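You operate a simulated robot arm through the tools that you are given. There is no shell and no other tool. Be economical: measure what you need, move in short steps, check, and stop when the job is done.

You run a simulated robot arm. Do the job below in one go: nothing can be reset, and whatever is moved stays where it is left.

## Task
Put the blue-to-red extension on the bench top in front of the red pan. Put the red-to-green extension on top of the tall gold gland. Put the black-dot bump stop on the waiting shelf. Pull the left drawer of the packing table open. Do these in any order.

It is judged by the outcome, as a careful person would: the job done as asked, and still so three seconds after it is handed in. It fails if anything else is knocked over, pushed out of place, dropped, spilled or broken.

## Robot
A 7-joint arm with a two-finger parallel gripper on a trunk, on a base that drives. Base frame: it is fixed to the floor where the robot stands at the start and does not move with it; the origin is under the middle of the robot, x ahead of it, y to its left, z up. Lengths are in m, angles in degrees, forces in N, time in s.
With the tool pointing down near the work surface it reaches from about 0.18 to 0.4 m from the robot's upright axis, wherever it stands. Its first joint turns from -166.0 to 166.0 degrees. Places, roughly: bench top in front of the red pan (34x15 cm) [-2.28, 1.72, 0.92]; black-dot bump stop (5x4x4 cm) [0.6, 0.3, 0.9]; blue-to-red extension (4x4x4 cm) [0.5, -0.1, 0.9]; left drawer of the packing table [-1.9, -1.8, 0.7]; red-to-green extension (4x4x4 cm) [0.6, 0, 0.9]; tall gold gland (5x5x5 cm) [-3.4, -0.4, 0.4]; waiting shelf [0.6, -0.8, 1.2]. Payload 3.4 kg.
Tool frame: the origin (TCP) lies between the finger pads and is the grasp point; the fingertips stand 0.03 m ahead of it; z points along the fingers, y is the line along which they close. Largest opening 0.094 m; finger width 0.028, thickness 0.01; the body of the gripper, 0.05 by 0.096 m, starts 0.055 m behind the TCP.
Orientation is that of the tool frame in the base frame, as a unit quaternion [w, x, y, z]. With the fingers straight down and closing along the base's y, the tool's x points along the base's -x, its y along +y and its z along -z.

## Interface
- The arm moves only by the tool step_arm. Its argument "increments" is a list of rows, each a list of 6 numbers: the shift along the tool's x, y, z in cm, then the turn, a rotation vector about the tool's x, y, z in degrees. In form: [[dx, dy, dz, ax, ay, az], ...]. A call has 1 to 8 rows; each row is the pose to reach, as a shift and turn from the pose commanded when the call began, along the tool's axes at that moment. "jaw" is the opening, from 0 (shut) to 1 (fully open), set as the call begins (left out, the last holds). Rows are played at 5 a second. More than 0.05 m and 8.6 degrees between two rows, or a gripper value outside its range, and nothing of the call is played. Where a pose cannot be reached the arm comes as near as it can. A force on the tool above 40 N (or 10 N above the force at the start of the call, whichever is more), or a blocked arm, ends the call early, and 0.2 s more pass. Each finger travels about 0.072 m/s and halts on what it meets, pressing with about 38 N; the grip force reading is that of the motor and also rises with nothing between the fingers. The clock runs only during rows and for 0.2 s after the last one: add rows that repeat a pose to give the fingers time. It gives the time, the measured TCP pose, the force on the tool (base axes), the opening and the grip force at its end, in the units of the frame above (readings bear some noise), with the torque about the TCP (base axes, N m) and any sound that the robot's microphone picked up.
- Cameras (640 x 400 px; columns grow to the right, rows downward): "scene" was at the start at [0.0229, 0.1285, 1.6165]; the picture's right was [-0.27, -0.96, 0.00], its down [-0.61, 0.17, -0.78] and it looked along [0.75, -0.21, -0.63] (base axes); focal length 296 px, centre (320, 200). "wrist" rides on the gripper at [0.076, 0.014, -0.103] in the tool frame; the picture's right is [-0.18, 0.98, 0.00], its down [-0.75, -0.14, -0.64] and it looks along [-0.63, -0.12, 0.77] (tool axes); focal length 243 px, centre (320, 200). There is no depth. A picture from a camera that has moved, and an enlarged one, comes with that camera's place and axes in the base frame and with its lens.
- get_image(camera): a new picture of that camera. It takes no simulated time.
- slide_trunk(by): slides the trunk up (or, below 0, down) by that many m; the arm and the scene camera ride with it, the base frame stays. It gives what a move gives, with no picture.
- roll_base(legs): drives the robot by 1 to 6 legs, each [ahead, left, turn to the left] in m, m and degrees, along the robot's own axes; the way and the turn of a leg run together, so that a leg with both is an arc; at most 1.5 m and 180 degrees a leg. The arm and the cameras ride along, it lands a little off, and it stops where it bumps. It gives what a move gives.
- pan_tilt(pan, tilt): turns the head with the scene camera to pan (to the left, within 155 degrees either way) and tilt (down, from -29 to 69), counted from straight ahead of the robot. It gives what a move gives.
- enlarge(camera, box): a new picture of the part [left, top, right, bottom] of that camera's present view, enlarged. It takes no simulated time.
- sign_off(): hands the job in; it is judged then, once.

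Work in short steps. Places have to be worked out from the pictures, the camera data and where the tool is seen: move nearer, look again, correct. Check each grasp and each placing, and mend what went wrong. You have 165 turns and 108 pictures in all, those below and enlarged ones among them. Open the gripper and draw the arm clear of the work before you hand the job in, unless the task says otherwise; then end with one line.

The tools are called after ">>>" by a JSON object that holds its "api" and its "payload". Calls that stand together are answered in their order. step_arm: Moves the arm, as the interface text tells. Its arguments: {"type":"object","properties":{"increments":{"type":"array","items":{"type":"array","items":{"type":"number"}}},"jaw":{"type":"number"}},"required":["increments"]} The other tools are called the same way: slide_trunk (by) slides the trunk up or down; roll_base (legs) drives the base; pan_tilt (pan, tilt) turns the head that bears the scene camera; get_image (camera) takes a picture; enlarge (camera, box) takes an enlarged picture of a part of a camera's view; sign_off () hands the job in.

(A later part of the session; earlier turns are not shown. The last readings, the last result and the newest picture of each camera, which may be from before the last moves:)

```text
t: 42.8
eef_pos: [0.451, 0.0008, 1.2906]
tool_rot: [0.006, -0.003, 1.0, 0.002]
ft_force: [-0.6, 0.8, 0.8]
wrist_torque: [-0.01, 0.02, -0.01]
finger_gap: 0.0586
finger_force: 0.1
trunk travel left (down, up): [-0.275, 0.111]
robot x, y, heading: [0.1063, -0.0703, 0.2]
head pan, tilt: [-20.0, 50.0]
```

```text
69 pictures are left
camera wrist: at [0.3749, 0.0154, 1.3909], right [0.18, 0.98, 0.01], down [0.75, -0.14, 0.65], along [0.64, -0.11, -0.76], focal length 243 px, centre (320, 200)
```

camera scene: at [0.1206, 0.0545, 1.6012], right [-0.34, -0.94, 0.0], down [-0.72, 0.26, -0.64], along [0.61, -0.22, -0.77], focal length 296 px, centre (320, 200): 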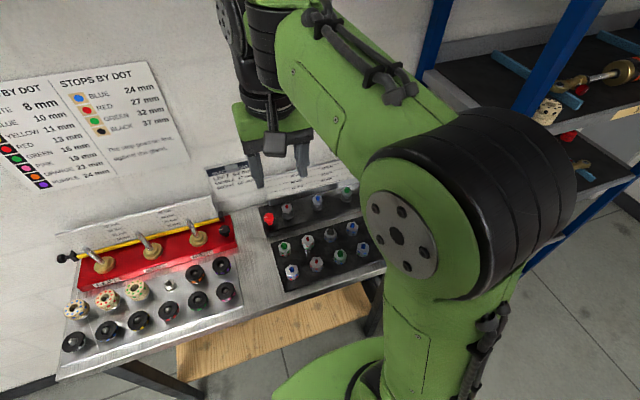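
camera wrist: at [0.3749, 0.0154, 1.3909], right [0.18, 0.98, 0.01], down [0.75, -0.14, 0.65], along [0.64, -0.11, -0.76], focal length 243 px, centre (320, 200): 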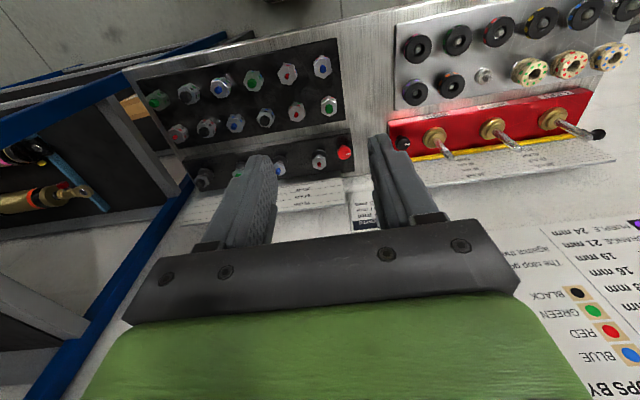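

Target is at about (0.469, -0.060) by both views. Move over it and descend to z about 1.03 to see the hex orientation.

>>> {"api": "step_arm", "payload": {"increments": [[-0.8, -3, 2, 0, -0.4, 0], [-1.8, -6, 6, 0, -0.7, 0], [-1.8, -6.1, 11, 0, -0.7, 0], [-1.8, -6.1, 16, 0, -0.7, 0], [-1.8, -6.1, 21, 0, -0.7, 0], [-1.8, -6.1, 26, 0, -0.7, 0]]}}

>>> {"api": "get_image", "payload": {"camera": "wrist"}}

>>> {"api": "get_image", "payload": {"camera": "scene"}}

```text
refused: row 2 steps farther than a row can; nothing moved
```

```text
68 pictures are left
camera wrist: at [0.3749, 0.0154, 1.3909], right [0.18, 0.98, 0.01], down [0.75, -0.14, 0.65], along [0.64, -0.11, -0.76], focal length 243 px, centre (320, 200)
```

wrist: 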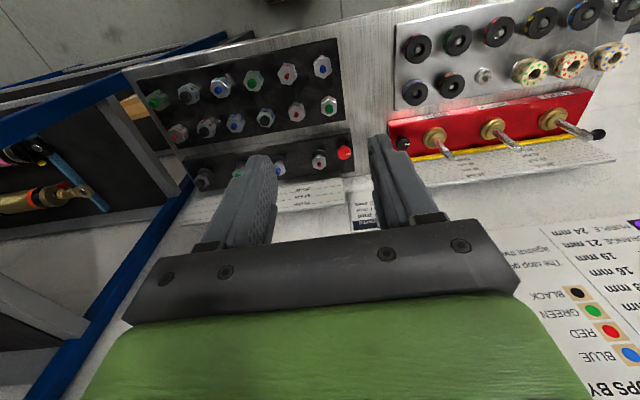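

```text
67 pictures are left
camera scene: at [0.1206, 0.0545, 1.6012], right [-0.34, -0.94, 0.0], down [-0.72, 0.26, -0.64], along [0.61, -0.22, -0.77], focal length 296 px, centre (320, 200)
```

scene: 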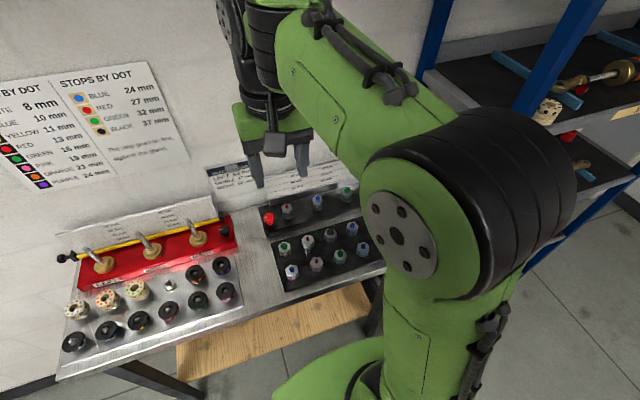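

Row spacing was too big; I redo it with smaller steps.

>>> {"api": "step_arm", "payload": {"increments": [[-0.8, -2, 2, 0, -0.4, 0], [-1.8, -5, 5, 0, -0.7, 0], [-1.8, -6.1, 9, 0, -0.7, 0], [-1.8, -6.1, 14, 0, -0.7, 0], [-1.8, -6.1, 19, 0, -0.7, 0], [-1.8, -6.1, 24, 0, -0.7, 0], [-1.8, -6.1, 26, 0, -0.7, 0]]}}

>>> {"api": "get_image", "payload": {"camera": "wrist"}}

```text
t: 44.4
eef_pos: [0.4732, -0.0593, 1.0292]
tool_rot: [0.011, -0.003, 1.0, 0.001]
ft_force: [-0.2, -0.4, -1.0]
wrist_torque: [-0.02, -0.03, 0.01]
finger_gap: 0.0585
finger_force: 0.0
trunk travel left (down, up): [-0.275, 0.111]
robot x, y, heading: [0.1102, -0.0697, 0.5]
head pan, tilt: [-20.0, 50.0]
```

```text
66 pictures are left
camera wrist: at [0.3949, -0.045, 1.1289], right [0.18, 0.98, 0.01], down [0.74, -0.14, 0.66], along [0.65, -0.11, -0.75], focal length 243 px, centre (320, 200)
```

wrist: 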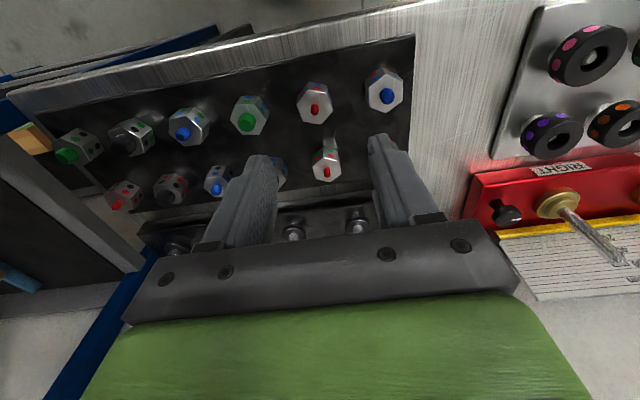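

>>> {"api": "enlarge", "payload": {"camera": "wrist", "box": [270, 60, 370, 190]}}

>>> {"api": "enlarge", "payload": {"camera": "scene", "box": [270, 220, 370, 290]}}

```text
3.08 times, centred on (320, 125) of wrist
camera zoom: at [0.3949, -0.045, 1.1289], right [0.18, 0.98, 0.01], down [0.74, -0.14, 0.66], along [0.65, -0.11, -0.75], focal length 746 px, centre (320, 431)
```

zoom: 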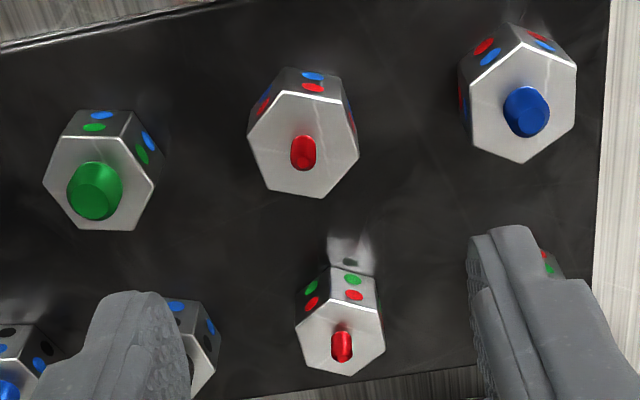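

```text
5.71 times, centred on (320, 255) of scene
camera zoom: at [0.1205, 0.0544, 1.6011], right [-0.34, -0.94, 0.0], down [-0.72, 0.26, -0.64], along [0.61, -0.22, -0.77], focal length 1693 px, centre (320, -114)
```

zoom: 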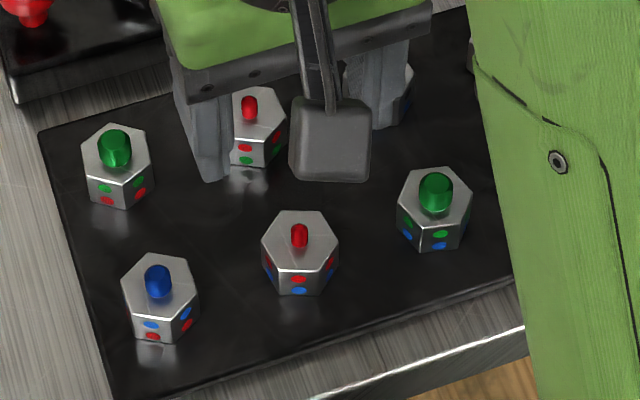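

Hex centre is at (0.475, -0.063), top face z about 0.907, flats about 8° off. I align, correct the slight tilt, and descend.

>>> {"api": "step_arm", "payload": {"increments": [[-0.2, -0.4, 2, 0, 1.3, -4], [-0.2, -0.4, 4, 0, 1.3, -8], [-0.2, -0.4, 7, 0, 1.3, -8]]}}

>>> {"api": "get_image", "payload": {"camera": "wrist"}}

>>> {"api": "enlarge", "payload": {"camera": "scene", "box": [270, 220, 370, 290]}}

```text
t: 45.2
eef_pos: [0.4771, -0.0621, 0.9597]
tool_rot: [0.0, -0.073, 0.997, 0.002]
ft_force: [0.2, 1.1, -1.0]
wrist_torque: [0.01, 0.03, 0.03]
finger_gap: 0.0582
finger_force: 0.0
trunk travel left (down, up): [-0.275, 0.111]
robot x, y, heading: [0.1087, -0.0714, 0.3]
head pan, tilt: [-20.0, 50.0]
```

```text
63 pictures are left
camera wrist: at [0.4001, -0.0593, 1.0605], right [0.04, 1.0, 0.0], down [0.77, -0.03, 0.64], along [0.64, -0.02, -0.77], focal length 243 px, centre (320, 200)
```

wrist: 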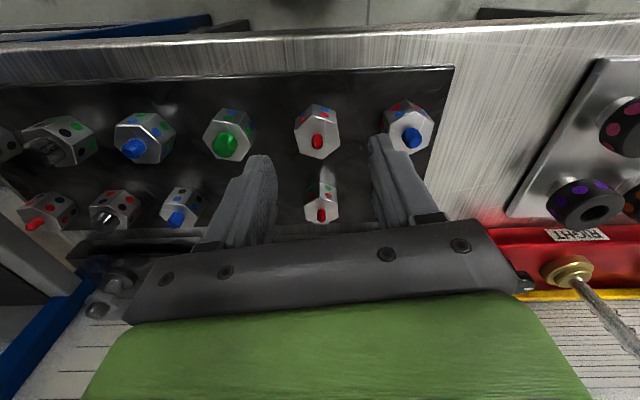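

```text
5.71 times, centred on (320, 255) of scene
camera zoom: at [0.122, 0.0543, 1.6011], right [-0.34, -0.94, 0.0], down [-0.72, 0.26, -0.64], along [0.6, -0.22, -0.77], focal length 1693 px, centre (320, -114)
```

zoom: 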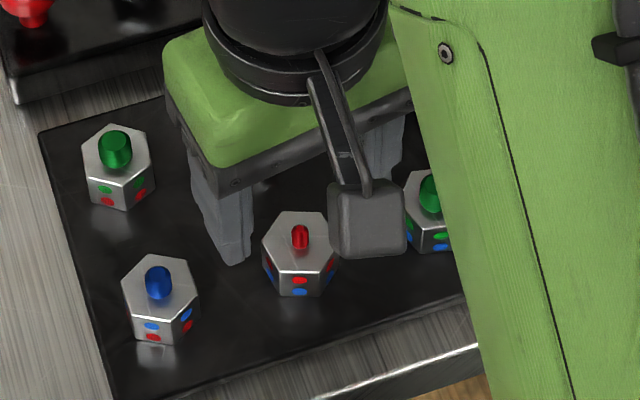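

Alignment looks good. Shift 3 mm back, descend to z 0.908 and close.

>>> {"api": "step_arm", "payload": {"increments": [[0.3, 0, 2, 0, 0, 0], [0.3, 0, 4, 0, 0, 0], [0.3, 0, 5.2, 0, 0, 0]]}}

>>> {"api": "step_arm", "payload": {"increments": [[0, 0, 0, 0, 0, 0], [0, 0, 0, 0, 0, 0], [0, 0, 0, 0, 0, 0]], "jaw": 0}}

>>> {"api": "get_image", "payload": {"camera": "wrist"}}

```text
t: 46.0
eef_pos: [0.4727, -0.0619, 0.9083]
tool_rot: [0.0, -0.073, 0.997, 0.001]
ft_force: [0.1, 0.2, -0.8]
wrist_torque: [0.0, -0.01, -0.02]
finger_gap: 0.0582
finger_force: 0.1
trunk travel left (down, up): [-0.275, 0.111]
robot x, y, heading: [0.1063, -0.0691, 0.4]
head pan, tilt: [-20.0, 50.0]
```

```text
t: 46.8
eef_pos: [0.4724, -0.0616, 0.9076]
tool_rot: [0.0, -0.073, 0.997, 0.001]
ft_force: [0.5, -0.4, 0.2]
wrist_torque: [0.01, 0.01, 0.02]
finger_gap: 0.0313
finger_force: 38.1
trunk travel left (down, up): [-0.275, 0.111]
robot x, y, heading: [0.1089, -0.0737, 0.4]
head pan, tilt: [-20.0, 50.0]
```

```text
61 pictures are left
camera wrist: at [0.3959, -0.0591, 1.0098], right [0.04, 1.0, 0.0], down [0.77, -0.03, 0.64], along [0.64, -0.02, -0.77], focal length 243 px, centre (320, 200)
```

wrist: 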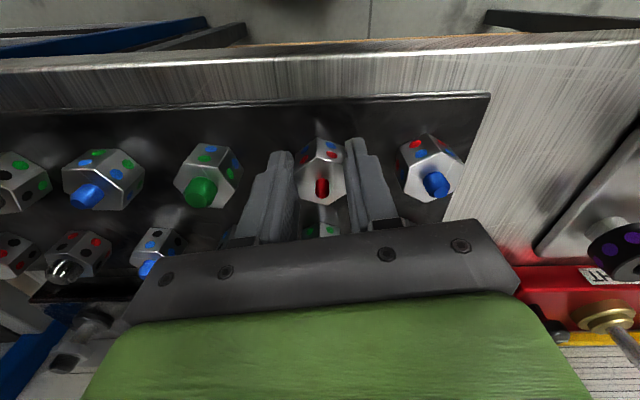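

Gripped at 31 mm across flats. Lift up, back away and look toward the far bench.

>>> {"api": "step_arm", "payload": {"increments": [[0, 0, -4, 0, 0, 0], [0, 0, -8, 0, 0, 0], [0, 0, -13, 0, 0, 0], [0, 0, -18, 0, 0, 0], [0, 0, -23, 0, 0, 0], [0, 0, -28, 0, 0, 0], [0, 0, -33, 0, 0, 0]]}}

>>> {"api": "roll_base", "payload": {"legs": [[-0.5, 0, 0], [0, 0, 90]]}}

>>> {"api": "pan_tilt", "payload": {"pan": 40, "tilt": 25}}

>>> {"api": "get_image", "payload": {"camera": "scene"}}

>>> {"api": "get_image", "payload": {"camera": "wrist"}}

```text
t: 48.4
eef_pos: [0.4729, -0.0631, 1.2398]
tool_rot: [0.0, -0.073, 0.997, 0.001]
ft_force: [-0.3, -0.1, -0.5]
wrist_torque: [-0.03, 0.05, 0.02]
finger_gap: 0.0315
finger_force: 38.3
trunk travel left (down, up): [-0.275, 0.111]
robot x, y, heading: [0.1083, -0.072, 0.6]
head pan, tilt: [-20.0, 50.0]
```

```text
t: 51.3
eef_pos: [0.0028, -0.0751, 1.2379]
tool_rot: [-0.001, -0.068, 0.998, 0.002]
ft_force: [0.7, 1.2, 0.2]
wrist_torque: [0.04, 0.03, 0.0]
finger_gap: 0.0314
finger_force: 37.6
trunk travel left (down, up): [-0.275, 0.111]
robot x, y, heading: [-0.365, -0.0794, -0.5]
head pan, tilt: [-20.0, 50.0]
stopped in leg 1: the robot was blocked; the commanded pose is now the measured one
```

```text
t: 52.6
eef_pos: [-0.0003, -0.0749, 1.2391]
tool_rot: [0.001, -0.067, 0.998, 0.001]
ft_force: [-0.7, -0.6, -0.4]
wrist_torque: [0.01, 0.03, 0.0]
finger_gap: 0.0312
finger_force: 37.4
trunk travel left (down, up): [-0.275, 0.111]
robot x, y, heading: [-0.3688, -0.0732, -0.3]
head pan, tilt: [40.0, 25.0]
```

```text
60 pictures are left
camera scene: at [-0.353, 0.1331, 1.6386], right [0.64, -0.77, 0.0], down [-0.33, -0.27, -0.91], along [0.7, 0.58, -0.42], focal length 296 px, centre (320, 200)
```

scene: 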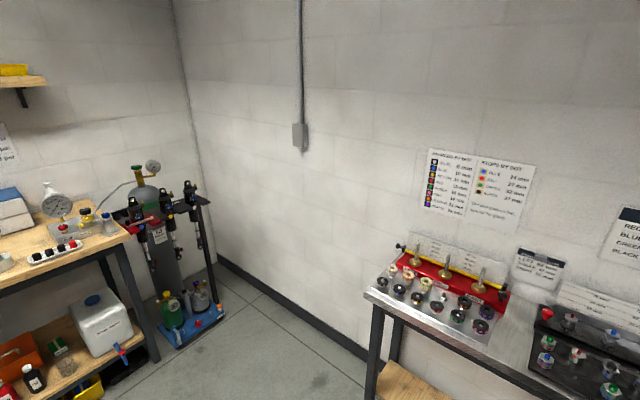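

```text
59 pictures are left
camera wrist: at [-0.0768, -0.0707, 1.3409], right [0.05, 1.0, 0.0], down [0.77, -0.04, 0.64], along [0.64, -0.03, -0.77], focal length 243 px, centre (320, 200)
```

wrist: 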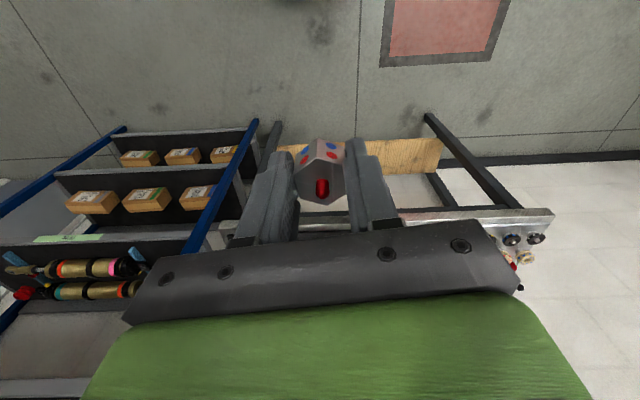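

Something blocked the base behind. I look back to see what it is.

>>> {"api": "pan_tilt", "payload": {"pan": 150, "tilt": 45}}

>>> {"api": "get_image", "payload": {"camera": "scene"}}

>>> {"api": "pan_tilt", "payload": {"pan": -150, "tilt": 45}}

>>> {"api": "get_image", "payload": {"camera": "scene"}}

```text
t: 54.5
eef_pos: [-0.0, -0.075, 1.2399]
tool_rot: [0.001, -0.067, 0.998, 0.001]
ft_force: [-0.1, 0.2, -1.2]
wrist_torque: [0.0, 0.01, -0.02]
finger_gap: 0.0316
finger_force: 37.7
trunk travel left (down, up): [-0.275, 0.111]
robot x, y, heading: [-0.3642, -0.081, -0.3]
head pan, tilt: [150.0, 45.0]
```

```text
58 pictures are left
camera scene: at [-0.4942, 0.1157, 1.6081], right [0.51, 0.86, 0.0], down [0.61, -0.36, -0.71], along [-0.61, 0.36, -0.71], focal length 296 px, centre (320, 200)
```

scene: 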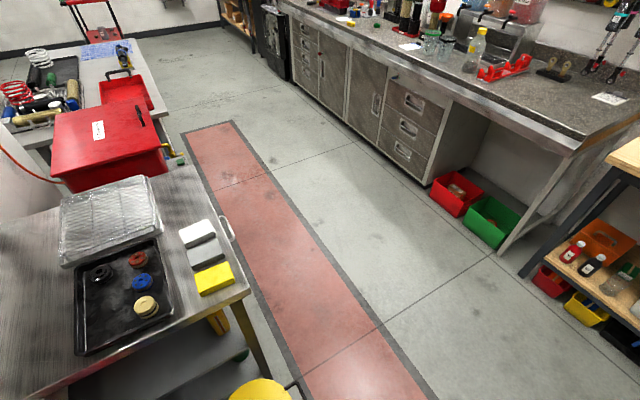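

```text
t: 58.5
eef_pos: [0.0002, -0.0748, 1.2396]
tool_rot: [0.001, -0.067, 0.998, 0.001]
ft_force: [0.4, 0.0, 0.2]
wrist_torque: [0.01, 0.01, -0.01]
finger_gap: 0.0312
finger_force: 38.1
trunk travel left (down, up): [-0.275, 0.111]
robot x, y, heading: [-0.3636, -0.0794, -0.4]
head pan, tilt: [-150.0, 45.0]
```

```text
57 pictures are left
camera scene: at [-0.4948, 0.0343, 1.6081], right [-0.49, 0.87, 0.0], down [0.61, 0.35, -0.71], along [-0.61, -0.35, -0.71], focal length 296 px, centre (320, 200)
```

scene: 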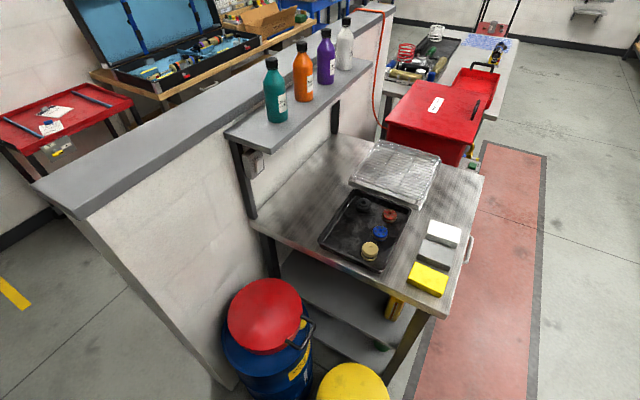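

The base touched a yellow drum/bin behind and stopped. The aisle to the far counter runs along y about 0.5, so I slide left first, turn to face the counter (+y), then travel sideways.

>>> {"api": "roll_base", "payload": {"legs": [[0.05, 0, 0], [0, 0.6, 0], [0, 0, 90]]}}

>>> {"api": "pan_tilt", "payload": {"pan": 50, "tilt": 25}}

>>> {"api": "get_image", "payload": {"camera": "scene"}}

```text
t: 66.2
eef_pos: [-0.3134, 0.8861, 1.2394]
tool_rot: [0.0, 0.752, -0.66, -0.002]
ft_force: [-0.3, -0.2, -0.5]
wrist_torque: [0.01, 0.0, -0.03]
finger_gap: 0.0312
finger_force: 37.9
trunk travel left (down, up): [-0.275, 0.111]
robot x, y, heading: [-0.3169, 0.5177, 89.6]
head pan, tilt: [-150.0, 45.0]
```

```text
t: 69.2
eef_pos: [-0.3151, 0.8849, 1.2398]
tool_rot: [0.001, 0.752, -0.66, -0.001]
ft_force: [-1.1, -0.5, -0.7]
wrist_torque: [0.01, 0.06, -0.01]
finger_gap: 0.0313
finger_force: 37.6
trunk travel left (down, up): [-0.275, 0.111]
robot x, y, heading: [-0.3156, 0.5193, 89.3]
head pan, tilt: [50.0, 25.0]
```

```text
56 pictures are left
camera scene: at [-0.5347, 0.5215, 1.6386], right [0.65, 0.76, 0.0], down [0.32, -0.28, -0.91], along [-0.69, 0.59, -0.42], focal length 296 px, centre (320, 200)
```

scene: 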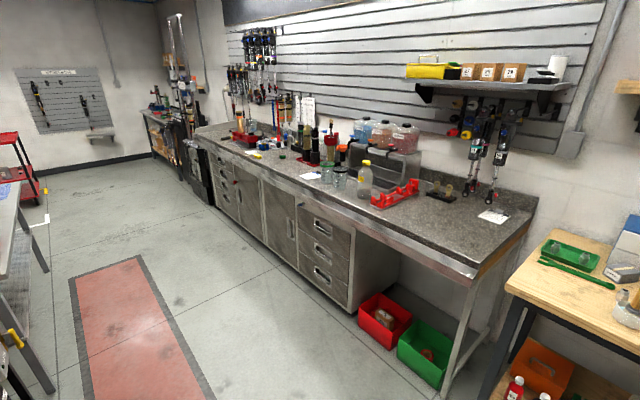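

I drive along the aisle to about x -1.9 and look at the counter there.

>>> {"api": "roll_base", "payload": {"legs": [[0, 1.5, 0]]}}

>>> {"api": "pan_tilt", "payload": {"pan": 20, "tilt": 30}}

>>> {"api": "get_image", "payload": {"camera": "scene"}}

```text
t: 76.7
eef_pos: [-1.8352, 0.8901, 1.2405]
tool_rot: [0.0, 0.757, -0.653, -0.002]
ft_force: [-0.5, -0.7, -0.1]
wrist_torque: [0.02, 0.01, -0.03]
finger_gap: 0.0313
finger_force: 38.2
trunk travel left (down, up): [-0.275, 0.111]
robot x, y, heading: [-1.8271, 0.5236, 90.2]
head pan, tilt: [50.0, 25.0]
```

```text
t: 77.6
eef_pos: [-1.8336, 0.8888, 1.2395]
tool_rot: [-0.001, 0.757, -0.653, -0.001]
ft_force: [-0.3, 0.2, -0.4]
wrist_torque: [0.0, 0.01, 0.04]
finger_gap: 0.0314
finger_force: 37.5
trunk travel left (down, up): [-0.275, 0.111]
robot x, y, heading: [-1.8281, 0.5228, 90.6]
head pan, tilt: [20.0, 30.0]
```

```text
55 pictures are left
camera scene: at [-2.009, 0.5475, 1.6306], right [0.94, 0.35, 0.0], down [0.17, -0.47, -0.87], along [-0.3, 0.81, -0.5], focal length 296 px, centre (320, 200)
```

scene: 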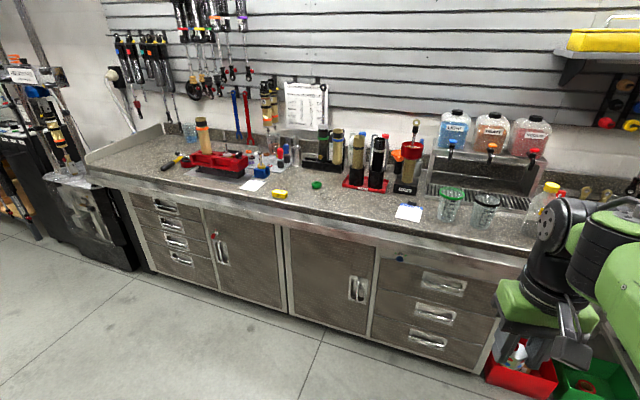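

The red pan is the small red tray with dark bottles at about x -2.3, and the free strip in front of it is about y 1.64-1.80. I drive to line up, stopping short to look.

>>> {"api": "roll_base", "payload": {"legs": [[0, 0.45, 0], [0.65, 0, 0]]}}

>>> {"api": "pan_tilt", "payload": {"pan": 0, "tilt": 45}}

>>> {"api": "get_image", "payload": {"camera": "scene"}}

>>> {"api": "get_image", "payload": {"camera": "wrist"}}

```text
t: 83.6
eef_pos: [-2.2875, 1.5397, 1.2401]
tool_rot: [0.0, 0.756, -0.655, -0.001]
ft_force: [0.1, 0.0, -0.1]
wrist_torque: [-0.04, -0.04, 0.01]
finger_gap: 0.0311
finger_force: 37.7
trunk travel left (down, up): [-0.275, 0.111]
robot x, y, heading: [-2.2849, 1.1721, 90.0]
head pan, tilt: [20.0, 30.0]
```

```text
t: 84.4
eef_pos: [-2.2874, 1.538, 1.2391]
tool_rot: [-0.001, 0.756, -0.654, -0.001]
ft_force: [0.2, 0.1, -0.7]
wrist_torque: [0.04, -0.03, -0.02]
finger_gap: 0.0316
finger_force: 38.6
trunk travel left (down, up): [-0.275, 0.111]
robot x, y, heading: [-2.284, 1.1712, 90.0]
head pan, tilt: [0.0, 45.0]
```

```text
54 pictures are left
camera scene: at [-2.433, 1.1945, 1.6081], right [1.0, 0.0, 0.0], down [0.0, -0.71, -0.71], along [0.0, 0.71, -0.71], focal length 296 px, centre (320, 200)
```

scene: 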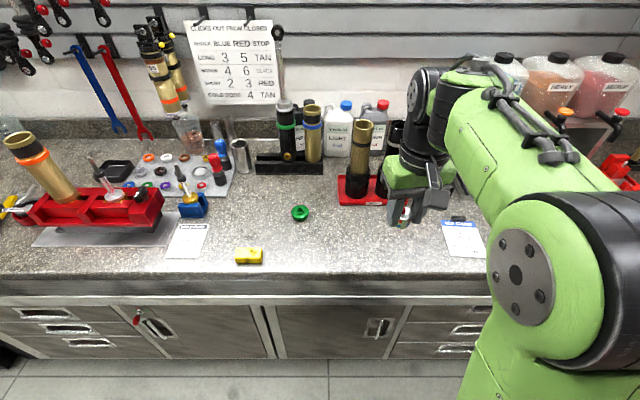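

```text
53 pictures are left
camera wrist: at [-2.2901, 1.4619, 1.3409], right [-1.0, 0.04, 0.0], down [0.03, 0.77, 0.64], along [0.03, 0.64, -0.77], focal length 243 px, centre (320, 200)
```

wrist: 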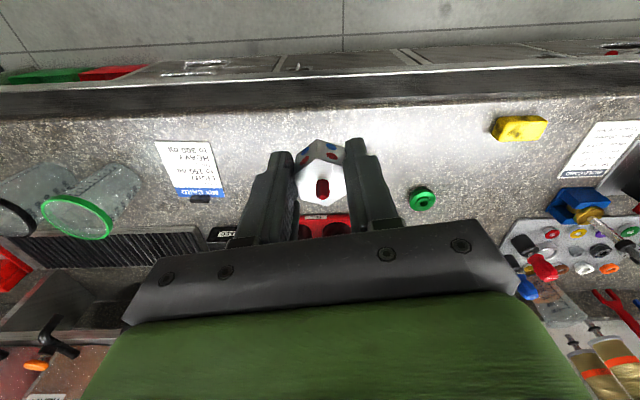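

The red pan's front edge is about y 1.87 and the counter edge y 1.62; the spot (-2.285, 1.72) is free. I drive 0.12 m closer, then extend and lower the arm.

>>> {"api": "roll_base", "payload": {"legs": [[0.12, 0, 0]]}}

>>> {"api": "step_arm", "payload": {"increments": [[-2, 0, 3, 0, 0, 0], [-4, 0, 6, 0, 0, 0], [-6, 0, 10, 0, 0, 0], [-6, 0, 14, 0, 0, 0], [-6, 0, 18, 0, 0, 0], [-6, 0, 22, 0, 0, 0], [-6, 0, 25, 0, 0, 0]]}}

>>> {"api": "get_image", "payload": {"camera": "scene"}}

>>> {"api": "get_image", "payload": {"camera": "wrist"}}

```text
t: 85.7
eef_pos: [-2.2875, 1.6607, 1.2381]
tool_rot: [0.001, 0.755, -0.656, -0.001]
ft_force: [-0.6, -1.0, -0.6]
wrist_torque: [-0.05, 0.0, -0.02]
finger_gap: 0.0314
finger_force: 37.5
trunk travel left (down, up): [-0.275, 0.111]
robot x, y, heading: [-2.2814, 1.2898, 89.8]
head pan, tilt: [0.0, 45.0]
```

```text
t: 87.2
eef_pos: [-2.2953, 1.7186, 0.9904]
tool_rot: [0.001, 0.755, -0.656, 0.0]
ft_force: [-0.4, 0.5, -0.9]
wrist_torque: [-0.02, 0.02, 0.0]
finger_gap: 0.0313
finger_force: 38.2
trunk travel left (down, up): [-0.275, 0.111]
robot x, y, heading: [-2.2785, 1.2921, 90.0]
head pan, tilt: [0.0, 45.0]
```

```text
52 pictures are left
camera scene: at [-2.433, 1.3159, 1.608], right [1.0, 0.0, 0.0], down [0.0, -0.71, -0.71], along [0.0, 0.71, -0.71], focal length 296 px, centre (320, 200)
```

scene: 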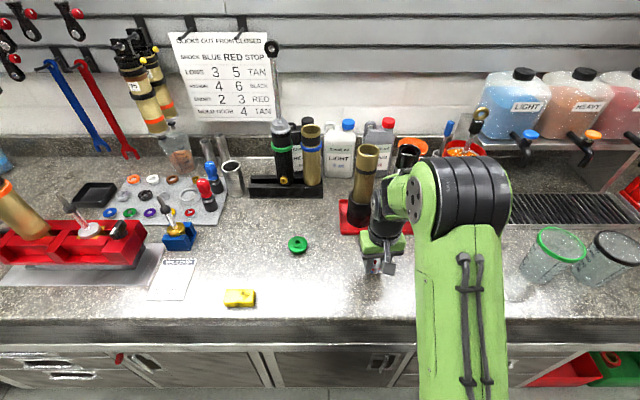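

```text
51 pictures are left
camera wrist: at [-2.298, 1.6424, 1.09], right [-1.0, 0.04, 0.0], down [0.03, 0.77, 0.64], along [0.03, 0.64, -0.77], focal length 243 px, centre (320, 200)
```

wrist: 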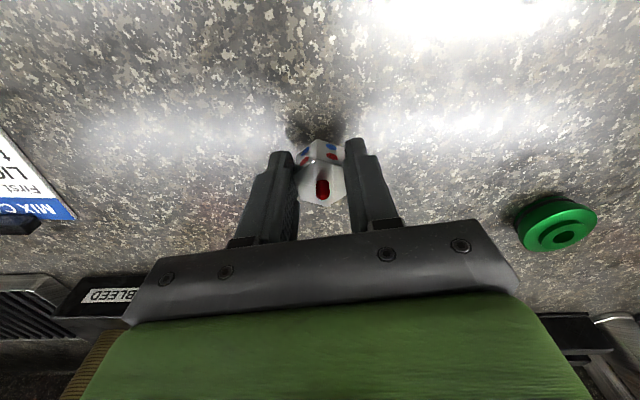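

Clear spot confirmed. Lower slowly toward contact.

>>> {"api": "step_arm", "payload": {"increments": [[0, 0, 1, 0, 0, 0], [0, 0, 2, 0, 0, 0], [0, 0, 3, 0, 0, 0], [0, 0, 3.5, 0, 0, 0], [0, 0, 4, 0, 0, 0], [0, 0, 4.3, 0, 0, 0]]}}

>>> {"api": "enlarge", "payload": {"camera": "scene", "box": [330, 220, 430, 300]}}

```text
t: 88.2
eef_pos: [-2.2966, 1.7191, 0.9604]
tool_rot: [-0.002, 0.756, -0.655, -0.004]
ft_force: [-0.8, -2.1, 16.1]
wrist_torque: [-0.24, -0.32, -0.01]
finger_gap: 0.0314
finger_force: 38.6
trunk travel left (down, up): [-0.275, 0.111]
robot x, y, heading: [-2.2799, 1.2964, 90.2]
head pan, tilt: [0.0, 45.0]
stopped in row 4: the force on the tool passed its limit at 111 N (the readings are from after the stop); the commanded pose is now the measured one
```

```text
5.00 times, centred on (380, 260) of scene
camera zoom: at [-2.433, 1.3127, 1.608], right [1.0, 0.0, 0.0], down [0.0, -0.71, -0.71], along [0.0, 0.71, -0.71], focal length 1482 px, centre (20, -100)
```

zoom: 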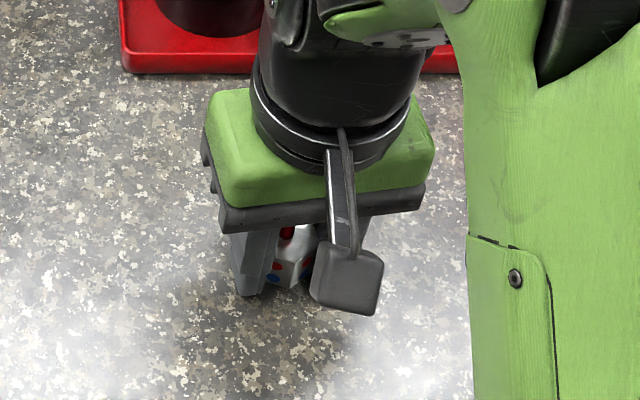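

Contact at TCP z 0.960 (surface about 0.93). Ease up 1 mm and open, then lift.

>>> {"api": "step_arm", "payload": {"increments": [[0, 0, -0.1, 0, 0, 0], [0, 0, -0.1, 0, 0, 0], [0, 0, -0.1, 0, 0, 0]], "jaw": 0.5}}

>>> {"api": "step_arm", "payload": {"increments": [[0, 0, -1, 0, 0, 0], [0, 0, -3, 0, 0, 0], [0, 0, -6, 0, 0, 0], [0, 0, -10, 0, 0, 0], [0, 0, -14, 0, 0, 0]], "jaw": 0.62}}

>>> {"api": "get_image", "payload": {"camera": "wrist"}}

```text
t: 89.0
eef_pos: [-2.2953, 1.7202, 0.9602]
tool_rot: [-0.002, 0.755, -0.656, -0.003]
ft_force: [-2.7, -1.3, 10.6]
wrist_torque: [-0.21, 0.37, -0.17]
finger_gap: 0.049
finger_force: 1.0
trunk travel left (down, up): [-0.275, 0.111]
robot x, y, heading: [-2.282, 1.2896, 89.7]
head pan, tilt: [0.0, 45.0]
```

```text
t: 90.2
eef_pos: [-2.2964, 1.7181, 1.1013]
tool_rot: [0.0, 0.756, -0.655, -0.002]
ft_force: [0.0, -0.1, 0.5]
wrist_torque: [0.01, 0.01, 0.01]
finger_gap: 0.0582
finger_force: 0.1
trunk travel left (down, up): [-0.275, 0.111]
robot x, y, heading: [-2.2796, 1.2968, 90.1]
head pan, tilt: [0.0, 45.0]
```

```text
49 pictures are left
camera wrist: at [-2.2988, 1.6415, 1.2018], right [-1.0, 0.04, 0.0], down [0.03, 0.76, 0.64], along [0.03, 0.64, -0.76], focal length 243 px, centre (320, 200)
```

wrist: 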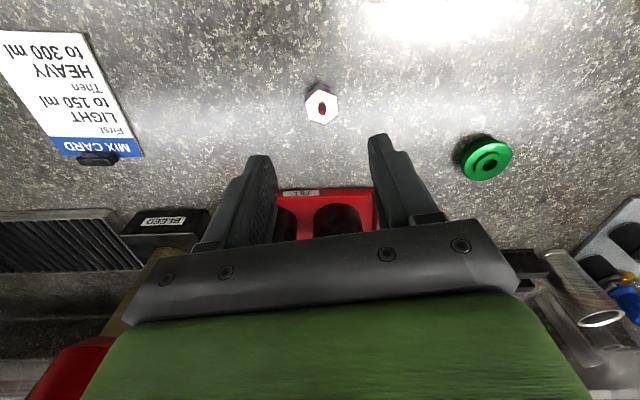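

The blue-to-red extension stands upright in front of the red pan. I raise the arm, back into the aisle and glance toward the gold gland to plan the route.

>>> {"api": "step_arm", "payload": {"increments": [[2, 0, -4, 0, 0, 0], [4, 0, -8, 0, 0, 0], [6, 0, -12, 0, 0, 0], [6, 0, -16, 0, 0, 0]]}}

>>> {"api": "roll_base", "payload": {"legs": [[-0.65, 0, 0]]}}

>>> {"api": "pan_tilt", "payload": {"pan": 120, "tilt": 30}}

>>> {"api": "get_image", "payload": {"camera": "scene"}}

```text
t: 91.2
eef_pos: [-2.2874, 1.6598, 1.2601]
tool_rot: [0.0, 0.756, -0.654, -0.002]
ft_force: [0.2, 0.7, -0.1]
wrist_torque: [0.03, -0.03, 0.01]
finger_gap: 0.0581
finger_force: 0.0
trunk travel left (down, up): [-0.275, 0.111]
robot x, y, heading: [-2.286, 1.292, 89.9]
head pan, tilt: [0.0, 45.0]
```

```text
t: 94.9
eef_pos: [-2.2877, 1.0042, 1.2593]
tool_rot: [-0.001, 0.757, -0.653, -0.002]
ft_force: [0.4, 0.0, 0.2]
wrist_torque: [0.03, -0.02, -0.06]
finger_gap: 0.0583
finger_force: 0.1
trunk travel left (down, up): [-0.275, 0.111]
robot x, y, heading: [-2.2783, 0.6362, 90.3]
head pan, tilt: [0.0, 45.0]
```

```text
t: 96.9
eef_pos: [-2.2869, 1.0048, 1.2595]
tool_rot: [-0.001, 0.758, -0.653, -0.002]
ft_force: [-0.4, -0.2, -0.5]
wrist_torque: [0.01, 0.02, -0.03]
finger_gap: 0.0584
finger_force: 0.1
trunk travel left (down, up): [-0.275, 0.111]
robot x, y, heading: [-2.2805, 0.6344, 90.6]
head pan, tilt: [120.0, 30.0]
```

```text
48 pictures are left
camera scene: at [-2.5082, 0.5314, 1.6306], right [-0.51, 0.86, 0.0], down [0.43, 0.25, -0.87], along [-0.75, -0.44, -0.5], focal length 296 px, centre (320, 200)
```

scene: 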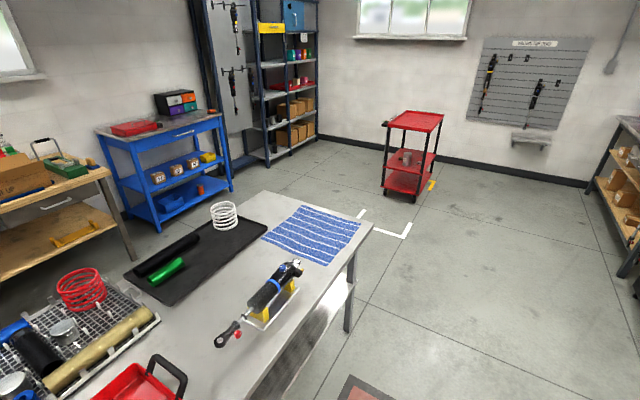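

The route around the table end at x about -4 gives access to both remaining targets. First I return to the parts bench for the red-to-green extension.

>>> {"api": "roll_base", "payload": {"legs": [[0, -1.5, 0], [0, -0.45, 0], [0, 0, -90.5], [0, -0.63, 0], [0.4, 0, 0]]}}

>>> {"api": "get_image", "payload": {"camera": "wrist"}}

```text
t: 115.7
eef_pos: [0.4221, 0.0105, 1.2598]
tool_rot: [0.002, -0.064, 0.998, 0.001]
ft_force: [0.8, -0.3, 0.5]
wrist_torque: [-0.02, -0.01, 0.03]
finger_gap: 0.0584
finger_force: 0.1
trunk travel left (down, up): [-0.275, 0.111]
robot x, y, heading: [0.0552, 0.0091, -0.8]
head pan, tilt: [120.0, 30.0]
```

```text
47 pictures are left
camera wrist: at [0.3455, 0.0149, 1.3602], right [0.06, 1.0, 0.0], down [0.76, -0.04, 0.64], along [0.64, -0.03, -0.76], focal length 243 px, centre (320, 200)
```

wrist: 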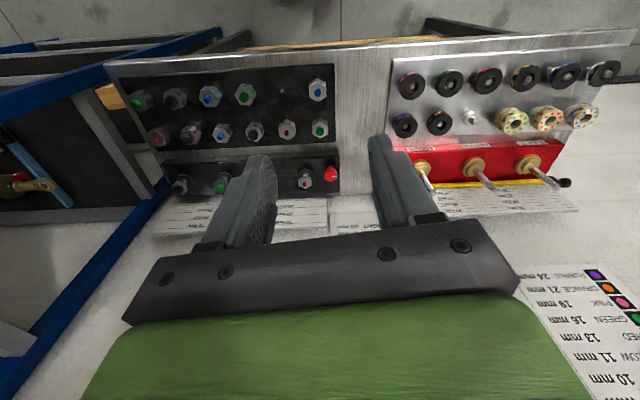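

Target is at about (0.542, 0.006). Drive 0.1 m ahead and descend to z about 1.03.

>>> {"api": "roll_base", "payload": {"legs": [[0.1, 0, 0.8]]}}

>>> {"api": "step_arm", "payload": {"increments": [[-1, -0.3, 3, 0, 0, 0], [-1.8, -0.3, 7, 0, 0, 0], [-1.8, -0.3, 11, 0, 0, 0], [-1.8, -0.3, 15, 0, 0, 0], [-1.8, -0.3, 19, 0, 0, 0], [-1.8, -0.3, 23, 0, 0, 0]]}}

>>> {"api": "enlarge", "payload": {"camera": "wrist", "box": [250, 60, 390, 160]}}

```text
t: 116.9
eef_pos: [0.5234, 0.0156, 1.2598]
tool_rot: [0.002, -0.072, 0.997, 0.001]
ft_force: [-0.1, 1.2, -0.7]
wrist_torque: [-0.03, 0.05, 0.05]
finger_gap: 0.0582
finger_force: 0.0
trunk travel left (down, up): [-0.275, 0.111]
robot x, y, heading: [0.1537, 0.0071, -0.2]
head pan, tilt: [120.0, 30.0]
```

```text
t: 118.3
eef_pos: [0.5407, 0.016, 1.0304]
tool_rot: [0.002, -0.071, 0.997, 0.001]
ft_force: [0.1, -0.4, 0.0]
wrist_torque: [0.03, 0.03, -0.03]
finger_gap: 0.0582
finger_force: 0.0
trunk travel left (down, up): [-0.275, 0.111]
robot x, y, heading: [0.1554, 0.0104, 0.3]
head pan, tilt: [120.0, 30.0]
```

```text
4.00 times, centred on (320, 110) of wrist
camera zoom: at [0.4645, 0.0189, 1.1301], right [0.04, 1.0, 0.0], down [0.76, -0.03, 0.64], along [0.64, -0.03, -0.76], focal length 970 px, centre (320, 560)
```

zoom: 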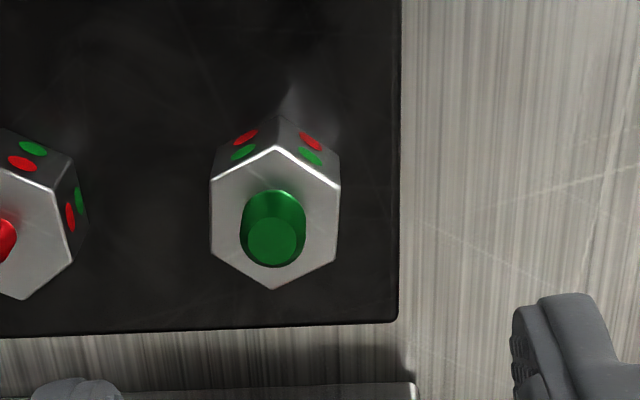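

The hex (red lower dots, green stud) is centred near (0.549, 0.004) with flats at -6°. I shift, rotate +14° and descend to 0.96 to check.

>>> {"api": "step_arm", "payload": {"increments": [[-0.65, -1.34, 1, 0, 0, 5], [-0.65, -1.34, 3, 0, 0, 10], [-0.65, -1.34, 5, 0, 0, 14], [-0.65, -1.34, 7, 0, 0, 14]]}}

>>> {"api": "get_image", "payload": {"camera": "wrist"}}

```text
t: 119.3
eef_pos: [0.5492, 0.0031, 0.9604]
tool_rot: [0.002, 0.051, 0.999, 0.0]
ft_force: [0.8, -0.1, 0.1]
wrist_torque: [0.01, -0.05, 0.03]
finger_gap: 0.0583
finger_force: 0.1
trunk travel left (down, up): [-0.275, 0.111]
robot x, y, heading: [0.1535, 0.0106, 0.2]
head pan, tilt: [120.0, 30.0]
```

```text
45 pictures are left
camera wrist: at [0.4758, 0.0253, 1.0606], right [0.28, 0.96, 0.0], down [0.73, -0.22, 0.64], along [0.62, -0.18, -0.76], focal length 243 px, centre (320, 200)
```

wrist: 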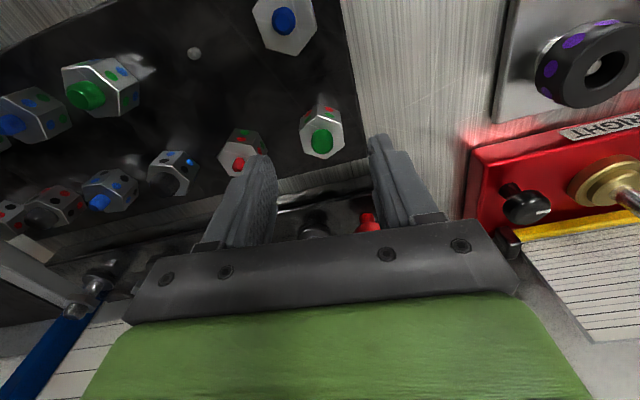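

Well centred. Descend 5.2 cm and close.

>>> {"api": "step_arm", "payload": {"increments": [[0, 0.1, 2, 0, 0, 0], [0, 0.1, 4, 0, 0, 0], [0, 0.1, 5.2, 0, 0, 0]]}}

>>> {"api": "step_arm", "payload": {"increments": [[0, 0, 0, 0, 0, 0], [0, 0, 0, 0, 0, 0], [0, 0, 0, 0, 0, 0]], "jaw": 0}}

>>> {"api": "step_arm", "payload": {"increments": [[0, 0, -4, 0, 0, 0], [0, 0, -8, 0, 0, 0], [0, 0, -13, 0, 0, 0], [0, 0, -18, 0, 0, 0], [0, 0, -23, 0, 0, 0], [0, 0, -28, 0, 0, 0], [0, 0, -33, 0, 0, 0]]}}

>>> {"api": "get_image", "payload": {"camera": "wrist"}}

```text
t: 120.1
eef_pos: [0.5494, 0.0047, 0.9089]
tool_rot: [0.003, 0.05, 0.999, 0.0]
ft_force: [-0.4, -0.7, 0.0]
wrist_torque: [0.01, -0.01, 0.01]
finger_gap: 0.0584
finger_force: 0.0
trunk travel left (down, up): [-0.275, 0.111]
robot x, y, heading: [0.1582, 0.0037, 0.2]
head pan, tilt: [120.0, 30.0]
```

```text
t: 120.9
eef_pos: [0.5505, 0.0045, 0.9078]
tool_rot: [0.002, 0.05, 0.999, 0.0]
ft_force: [-0.7, 0.2, 0.4]
wrist_torque: [-0.01, -0.03, 0.0]
finger_gap: 0.0313
finger_force: 37.8
trunk travel left (down, up): [-0.275, 0.111]
robot x, y, heading: [0.1538, 0.0084, 0.2]
head pan, tilt: [120.0, 30.0]
```

```text
t: 122.5
eef_pos: [0.5466, 0.0016, 1.2395]
tool_rot: [0.003, 0.05, 0.999, 0.0]
ft_force: [0.2, -0.1, -0.5]
wrist_torque: [0.0, 0.01, 0.02]
finger_gap: 0.0314
finger_force: 38.1
trunk travel left (down, up): [-0.275, 0.111]
robot x, y, heading: [0.1543, 0.0081, -0.1]
head pan, tilt: [120.0, 30.0]
```

```text
44 pictures are left
camera wrist: at [0.473, 0.0239, 1.3398], right [0.28, 0.96, 0.0], down [0.73, -0.22, 0.65], along [0.62, -0.18, -0.76], focal length 243 px, centre (320, 200)
```

wrist: 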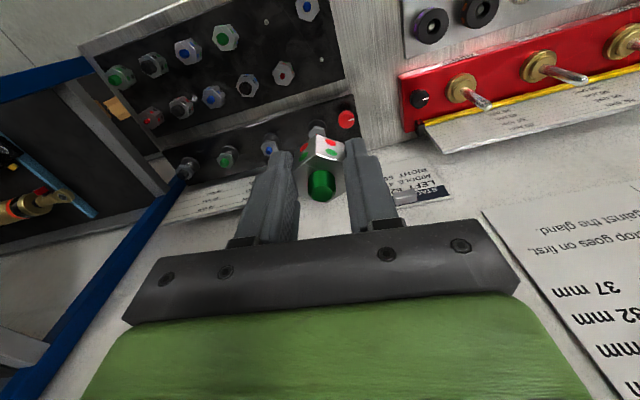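

Extension held. Back out, slide to the aisle, turn to face -x and drive along it toward x about -3.

>>> {"api": "roll_base", "payload": {"legs": [[-0.45, 0, 0], [0, 0.6, 0], [0, 0, 180], [1.5, 0, 0], [1.2, 0, 0]]}}

>>> {"api": "pan_tilt", "payload": {"pan": 45, "tilt": 45}}

>>> {"api": "get_image", "payload": {"camera": "scene"}}

```text
t: 148.2
eef_pos: [-3.3886, 0.6155, 1.2374]
tool_rot: [0.001, 0.999, -0.054, -0.002]
ft_force: [0.0, -0.7, -0.4]
wrist_torque: [0.04, -0.01, 0.01]
finger_gap: 0.0312
finger_force: 38.6
trunk travel left (down, up): [-0.275, 0.111]
robot x, y, heading: [-2.9922, 0.608, 179.8]
head pan, tilt: [120.0, 30.0]
```

```text
t: 149.7
eef_pos: [-3.3887, 0.6154, 1.2385]
tool_rot: [0.0, 0.999, -0.054, -0.002]
ft_force: [0.0, 0.3, -0.3]
wrist_torque: [0.01, 0.01, 0.01]
finger_gap: 0.0312
finger_force: 37.3
trunk travel left (down, up): [-0.275, 0.111]
robot x, y, heading: [-2.9974, 0.6072, 179.9]
head pan, tilt: [45.0, 45.0]
```

```text
43 pictures are left
camera scene: at [-2.9936, 0.3971, 1.608], right [-0.7, 0.71, 0.0], down [0.5, 0.5, -0.71], along [-0.5, -0.5, -0.71], focal length 296 px, centre (320, 200)
```

scene: 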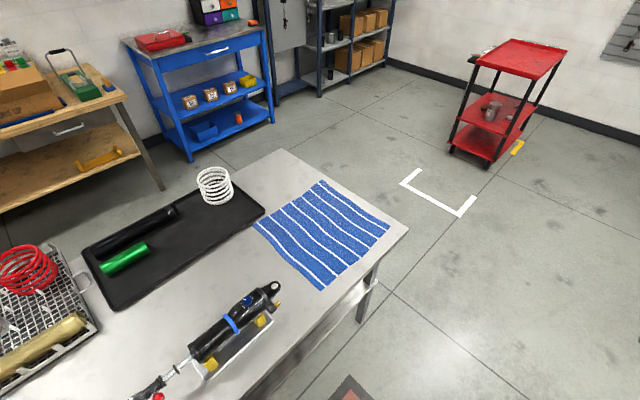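

The gland must be on the under-shelf of this table near its far end. I drive around the end of the table to look from there.

>>> {"api": "roll_base", "payload": {"legs": [[1.05, 0, 0], [0, 0.9, 0]]}}

>>> {"api": "pan_tilt", "payload": {"pan": 150, "tilt": 45}}

>>> {"api": "get_image", "payload": {"camera": "scene"}}

```text
t: 159.5
eef_pos: [-4.4518, -0.2774, 1.2381]
tool_rot: [0.001, 0.999, -0.054, -0.002]
ft_force: [0.8, 0.6, -0.5]
wrist_torque: [0.01, 0.05, -0.01]
finger_gap: 0.0313
finger_force: 37.8
trunk travel left (down, up): [-0.275, 0.111]
robot x, y, heading: [-4.0577, -0.2854, 180.2]
head pan, tilt: [45.0, 45.0]
```

```text
t: 161.3
eef_pos: [-4.4523, -0.276, 1.2376]
tool_rot: [0.0, 0.999, -0.053, -0.002]
ft_force: [0.1, 0.2, -0.1]
wrist_torque: [-0.02, -0.01, 0.02]
finger_gap: 0.0315
finger_force: 38.1
trunk travel left (down, up): [-0.275, 0.111]
robot x, y, heading: [-4.0597, -0.2843, 179.8]
head pan, tilt: [150.0, 45.0]
```

```text
42 pictures are left
camera scene: at [-3.9289, -0.4782, 1.608], right [-0.5, -0.86, 0.0], down [-0.61, 0.36, -0.71], along [0.61, -0.36, -0.71], focal length 296 px, centre (320, 200)
```

scene: 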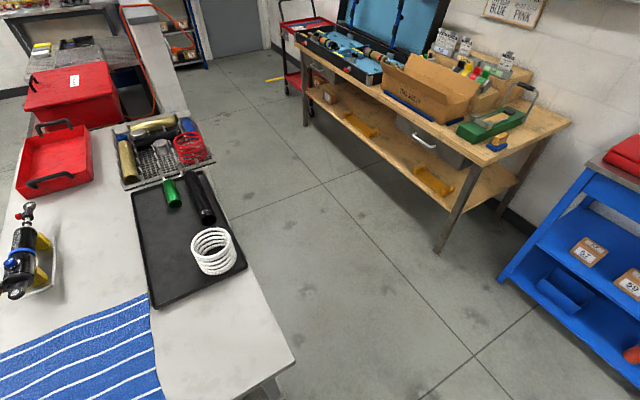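

Nothing visible from above; the gland must be under the tabletop seen from the south side. I drive into the south aisle, turn to face +y and look under.

>>> {"api": "roll_base", "payload": {"legs": [[0, 0.85, 0], [0, 0, -90], [0, -0.5, 0]]}}

>>> {"api": "slide_trunk", "payload": {"by": -0.2}}

>>> {"api": "pan_tilt", "payload": {"pan": 10, "tilt": 45}}

>>> {"api": "get_image", "payload": {"camera": "scene"}}

>>> {"api": "get_image", "payload": {"camera": "wrist"}}

```text
t: 172.2
eef_pos: [-3.5486, -0.7534, 1.2375]
tool_rot: [0.0, -0.664, 0.748, 0.002]
ft_force: [0.1, -0.3, -1.1]
wrist_torque: [0.02, -0.02, -0.02]
finger_gap: 0.0312
finger_force: 37.8
trunk travel left (down, up): [-0.275, 0.111]
robot x, y, heading: [-3.5669, -1.1447, 88.9]
head pan, tilt: [150.0, 45.0]
```

```text
t: 174.4
eef_pos: [-3.5499, -0.754, 1.0387]
tool_rot: [0.0, -0.663, 0.748, 0.002]
ft_force: [-1.1, 0.5, -0.7]
wrist_torque: [-0.02, -0.01, 0.02]
finger_gap: 0.0313
finger_force: 37.5
trunk travel left (down, up): [-0.075, 0.311]
robot x, y, heading: [-3.5613, -1.1403, 89.1]
head pan, tilt: [150.0, 45.0]
```

```text
t: 176.6
eef_pos: [-3.5486, -0.7531, 1.0383]
tool_rot: [0.001, -0.663, 0.749, 0.002]
ft_force: [0.5, -0.7, -0.7]
wrist_torque: [0.02, 0.02, -0.02]
finger_gap: 0.0313
finger_force: 38.3
trunk travel left (down, up): [-0.075, 0.311]
robot x, y, heading: [-3.5667, -1.1472, 89.0]
head pan, tilt: [10.0, 45.0]
```

```text
41 pictures are left
camera scene: at [-3.7288, -1.123, 1.4081], right [0.99, 0.16, 0.0], down [0.11, -0.7, -0.71], along [-0.11, 0.7, -0.71], focal length 296 px, centre (320, 200)
```

scene: 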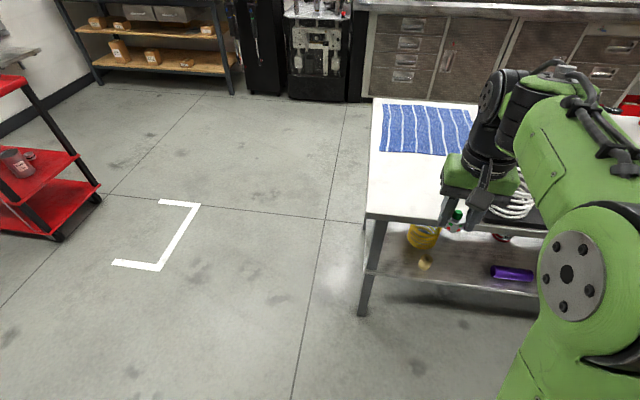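

```text
40 pictures are left
camera wrist: at [-3.5721, -0.8273, 1.1391], right [-0.95, 0.3, 0.0], down [0.23, 0.73, 0.64], along [0.19, 0.62, -0.76], focal length 243 px, centre (320, 200)
```

wrist: 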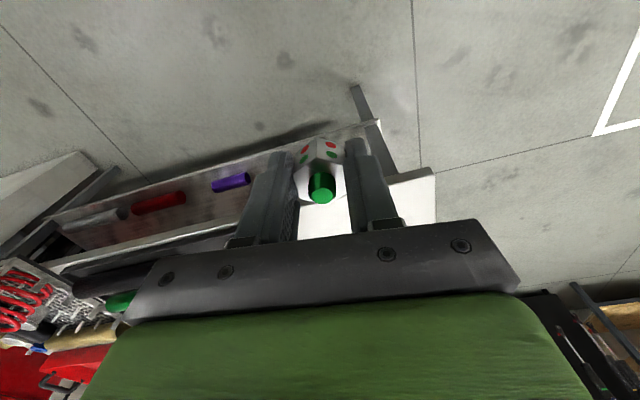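

A small gold part is visible on the under-shelf near (-3.41, -0.39). Zoom in.

>>> {"api": "enlarge", "payload": {"camera": "scene", "box": [350, 190, 550, 320]}}

```text
3.08 times, centred on (450, 255) of scene
camera zoom: at [-3.7288, -1.123, 1.4081], right [0.99, 0.16, 0.0], down [0.11, -0.7, -0.71], along [-0.11, 0.7, -0.71], focal length 912 px, centre (-80, 31)
```

zoom: 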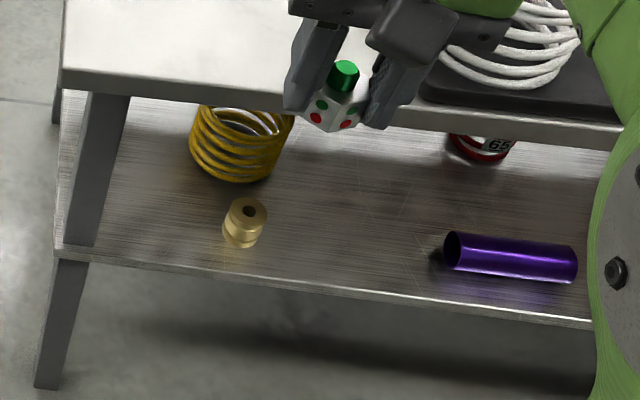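

The gland is at about (-3.41, -0.39), top z about 0.40, only ~6 cm inside the under-shelf, with the tabletop (z about 0.72) above. A vertical tool won't fit, so I'll set the extension on the free corner of this tabletop edge and regrasp it with a horizontal tool. I drive closer first.

>>> {"api": "roll_base", "payload": {"legs": [[0.28, 0.03, 1]]}}

>>> {"api": "step_arm", "payload": {"increments": [[0, 0, 3, 0, 0, -4], [0, 0, 7, 0, 0, -7], [0, 0, 11, 0, 0, -7], [0, 0, 15, 0, 0, -7]]}}

>>> {"api": "get_image", "payload": {"camera": "scene"}}

>>> {"api": "get_image", "payload": {"camera": "wrist"}}

```text
t: 178.6
eef_pos: [-3.5845, -0.4722, 1.0374]
tool_rot: [0.0, -0.67, 0.742, 0.002]
ft_force: [-0.3, 0.4, -0.1]
wrist_torque: [0.01, 0.0, 0.02]
finger_gap: 0.0313
finger_force: 37.8
trunk travel left (down, up): [-0.075, 0.311]
robot x, y, heading: [-3.5895, -0.8678, 90.1]
head pan, tilt: [10.0, 45.0]
```

```text
t: 179.6
eef_pos: [-3.5853, -0.4733, 0.8896]
tool_rot: [-0.001, 0.714, -0.7, -0.003]
ft_force: [0.3, 0.0, 0.3]
wrist_torque: [-0.05, 0.0, 0.0]
finger_gap: 0.0313
finger_force: 38.4
trunk travel left (down, up): [-0.075, 0.311]
robot x, y, heading: [-3.5886, -0.8651, 90.0]
head pan, tilt: [10.0, 45.0]
```

```text
38 pictures are left
camera scene: at [-3.7568, -0.8451, 1.4081], right [0.98, 0.17, 0.0], down [0.12, -0.7, -0.71], along [-0.12, 0.7, -0.71], focal length 296 px, centre (320, 200)
```

scene: 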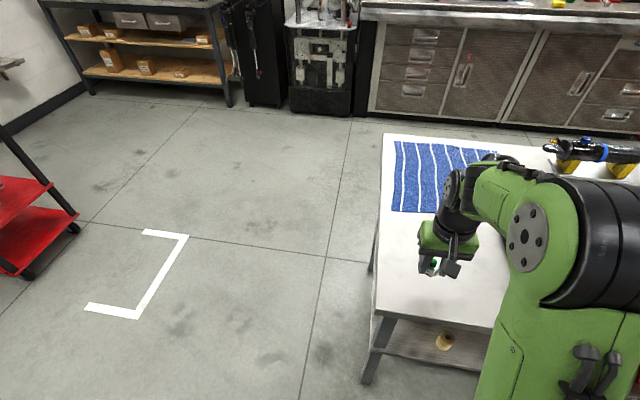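

```text
37 pictures are left
camera wrist: at [-3.5967, -0.5493, 0.9893], right [-0.99, 0.16, 0.0], down [0.13, 0.75, 0.65], along [0.1, 0.64, -0.76], focal length 243 px, centre (320, 200)
```

wrist: 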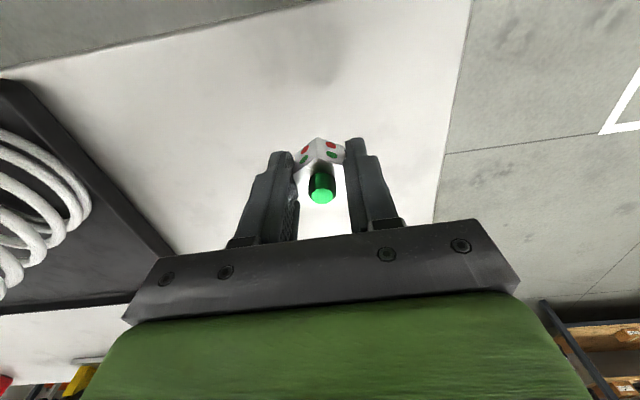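

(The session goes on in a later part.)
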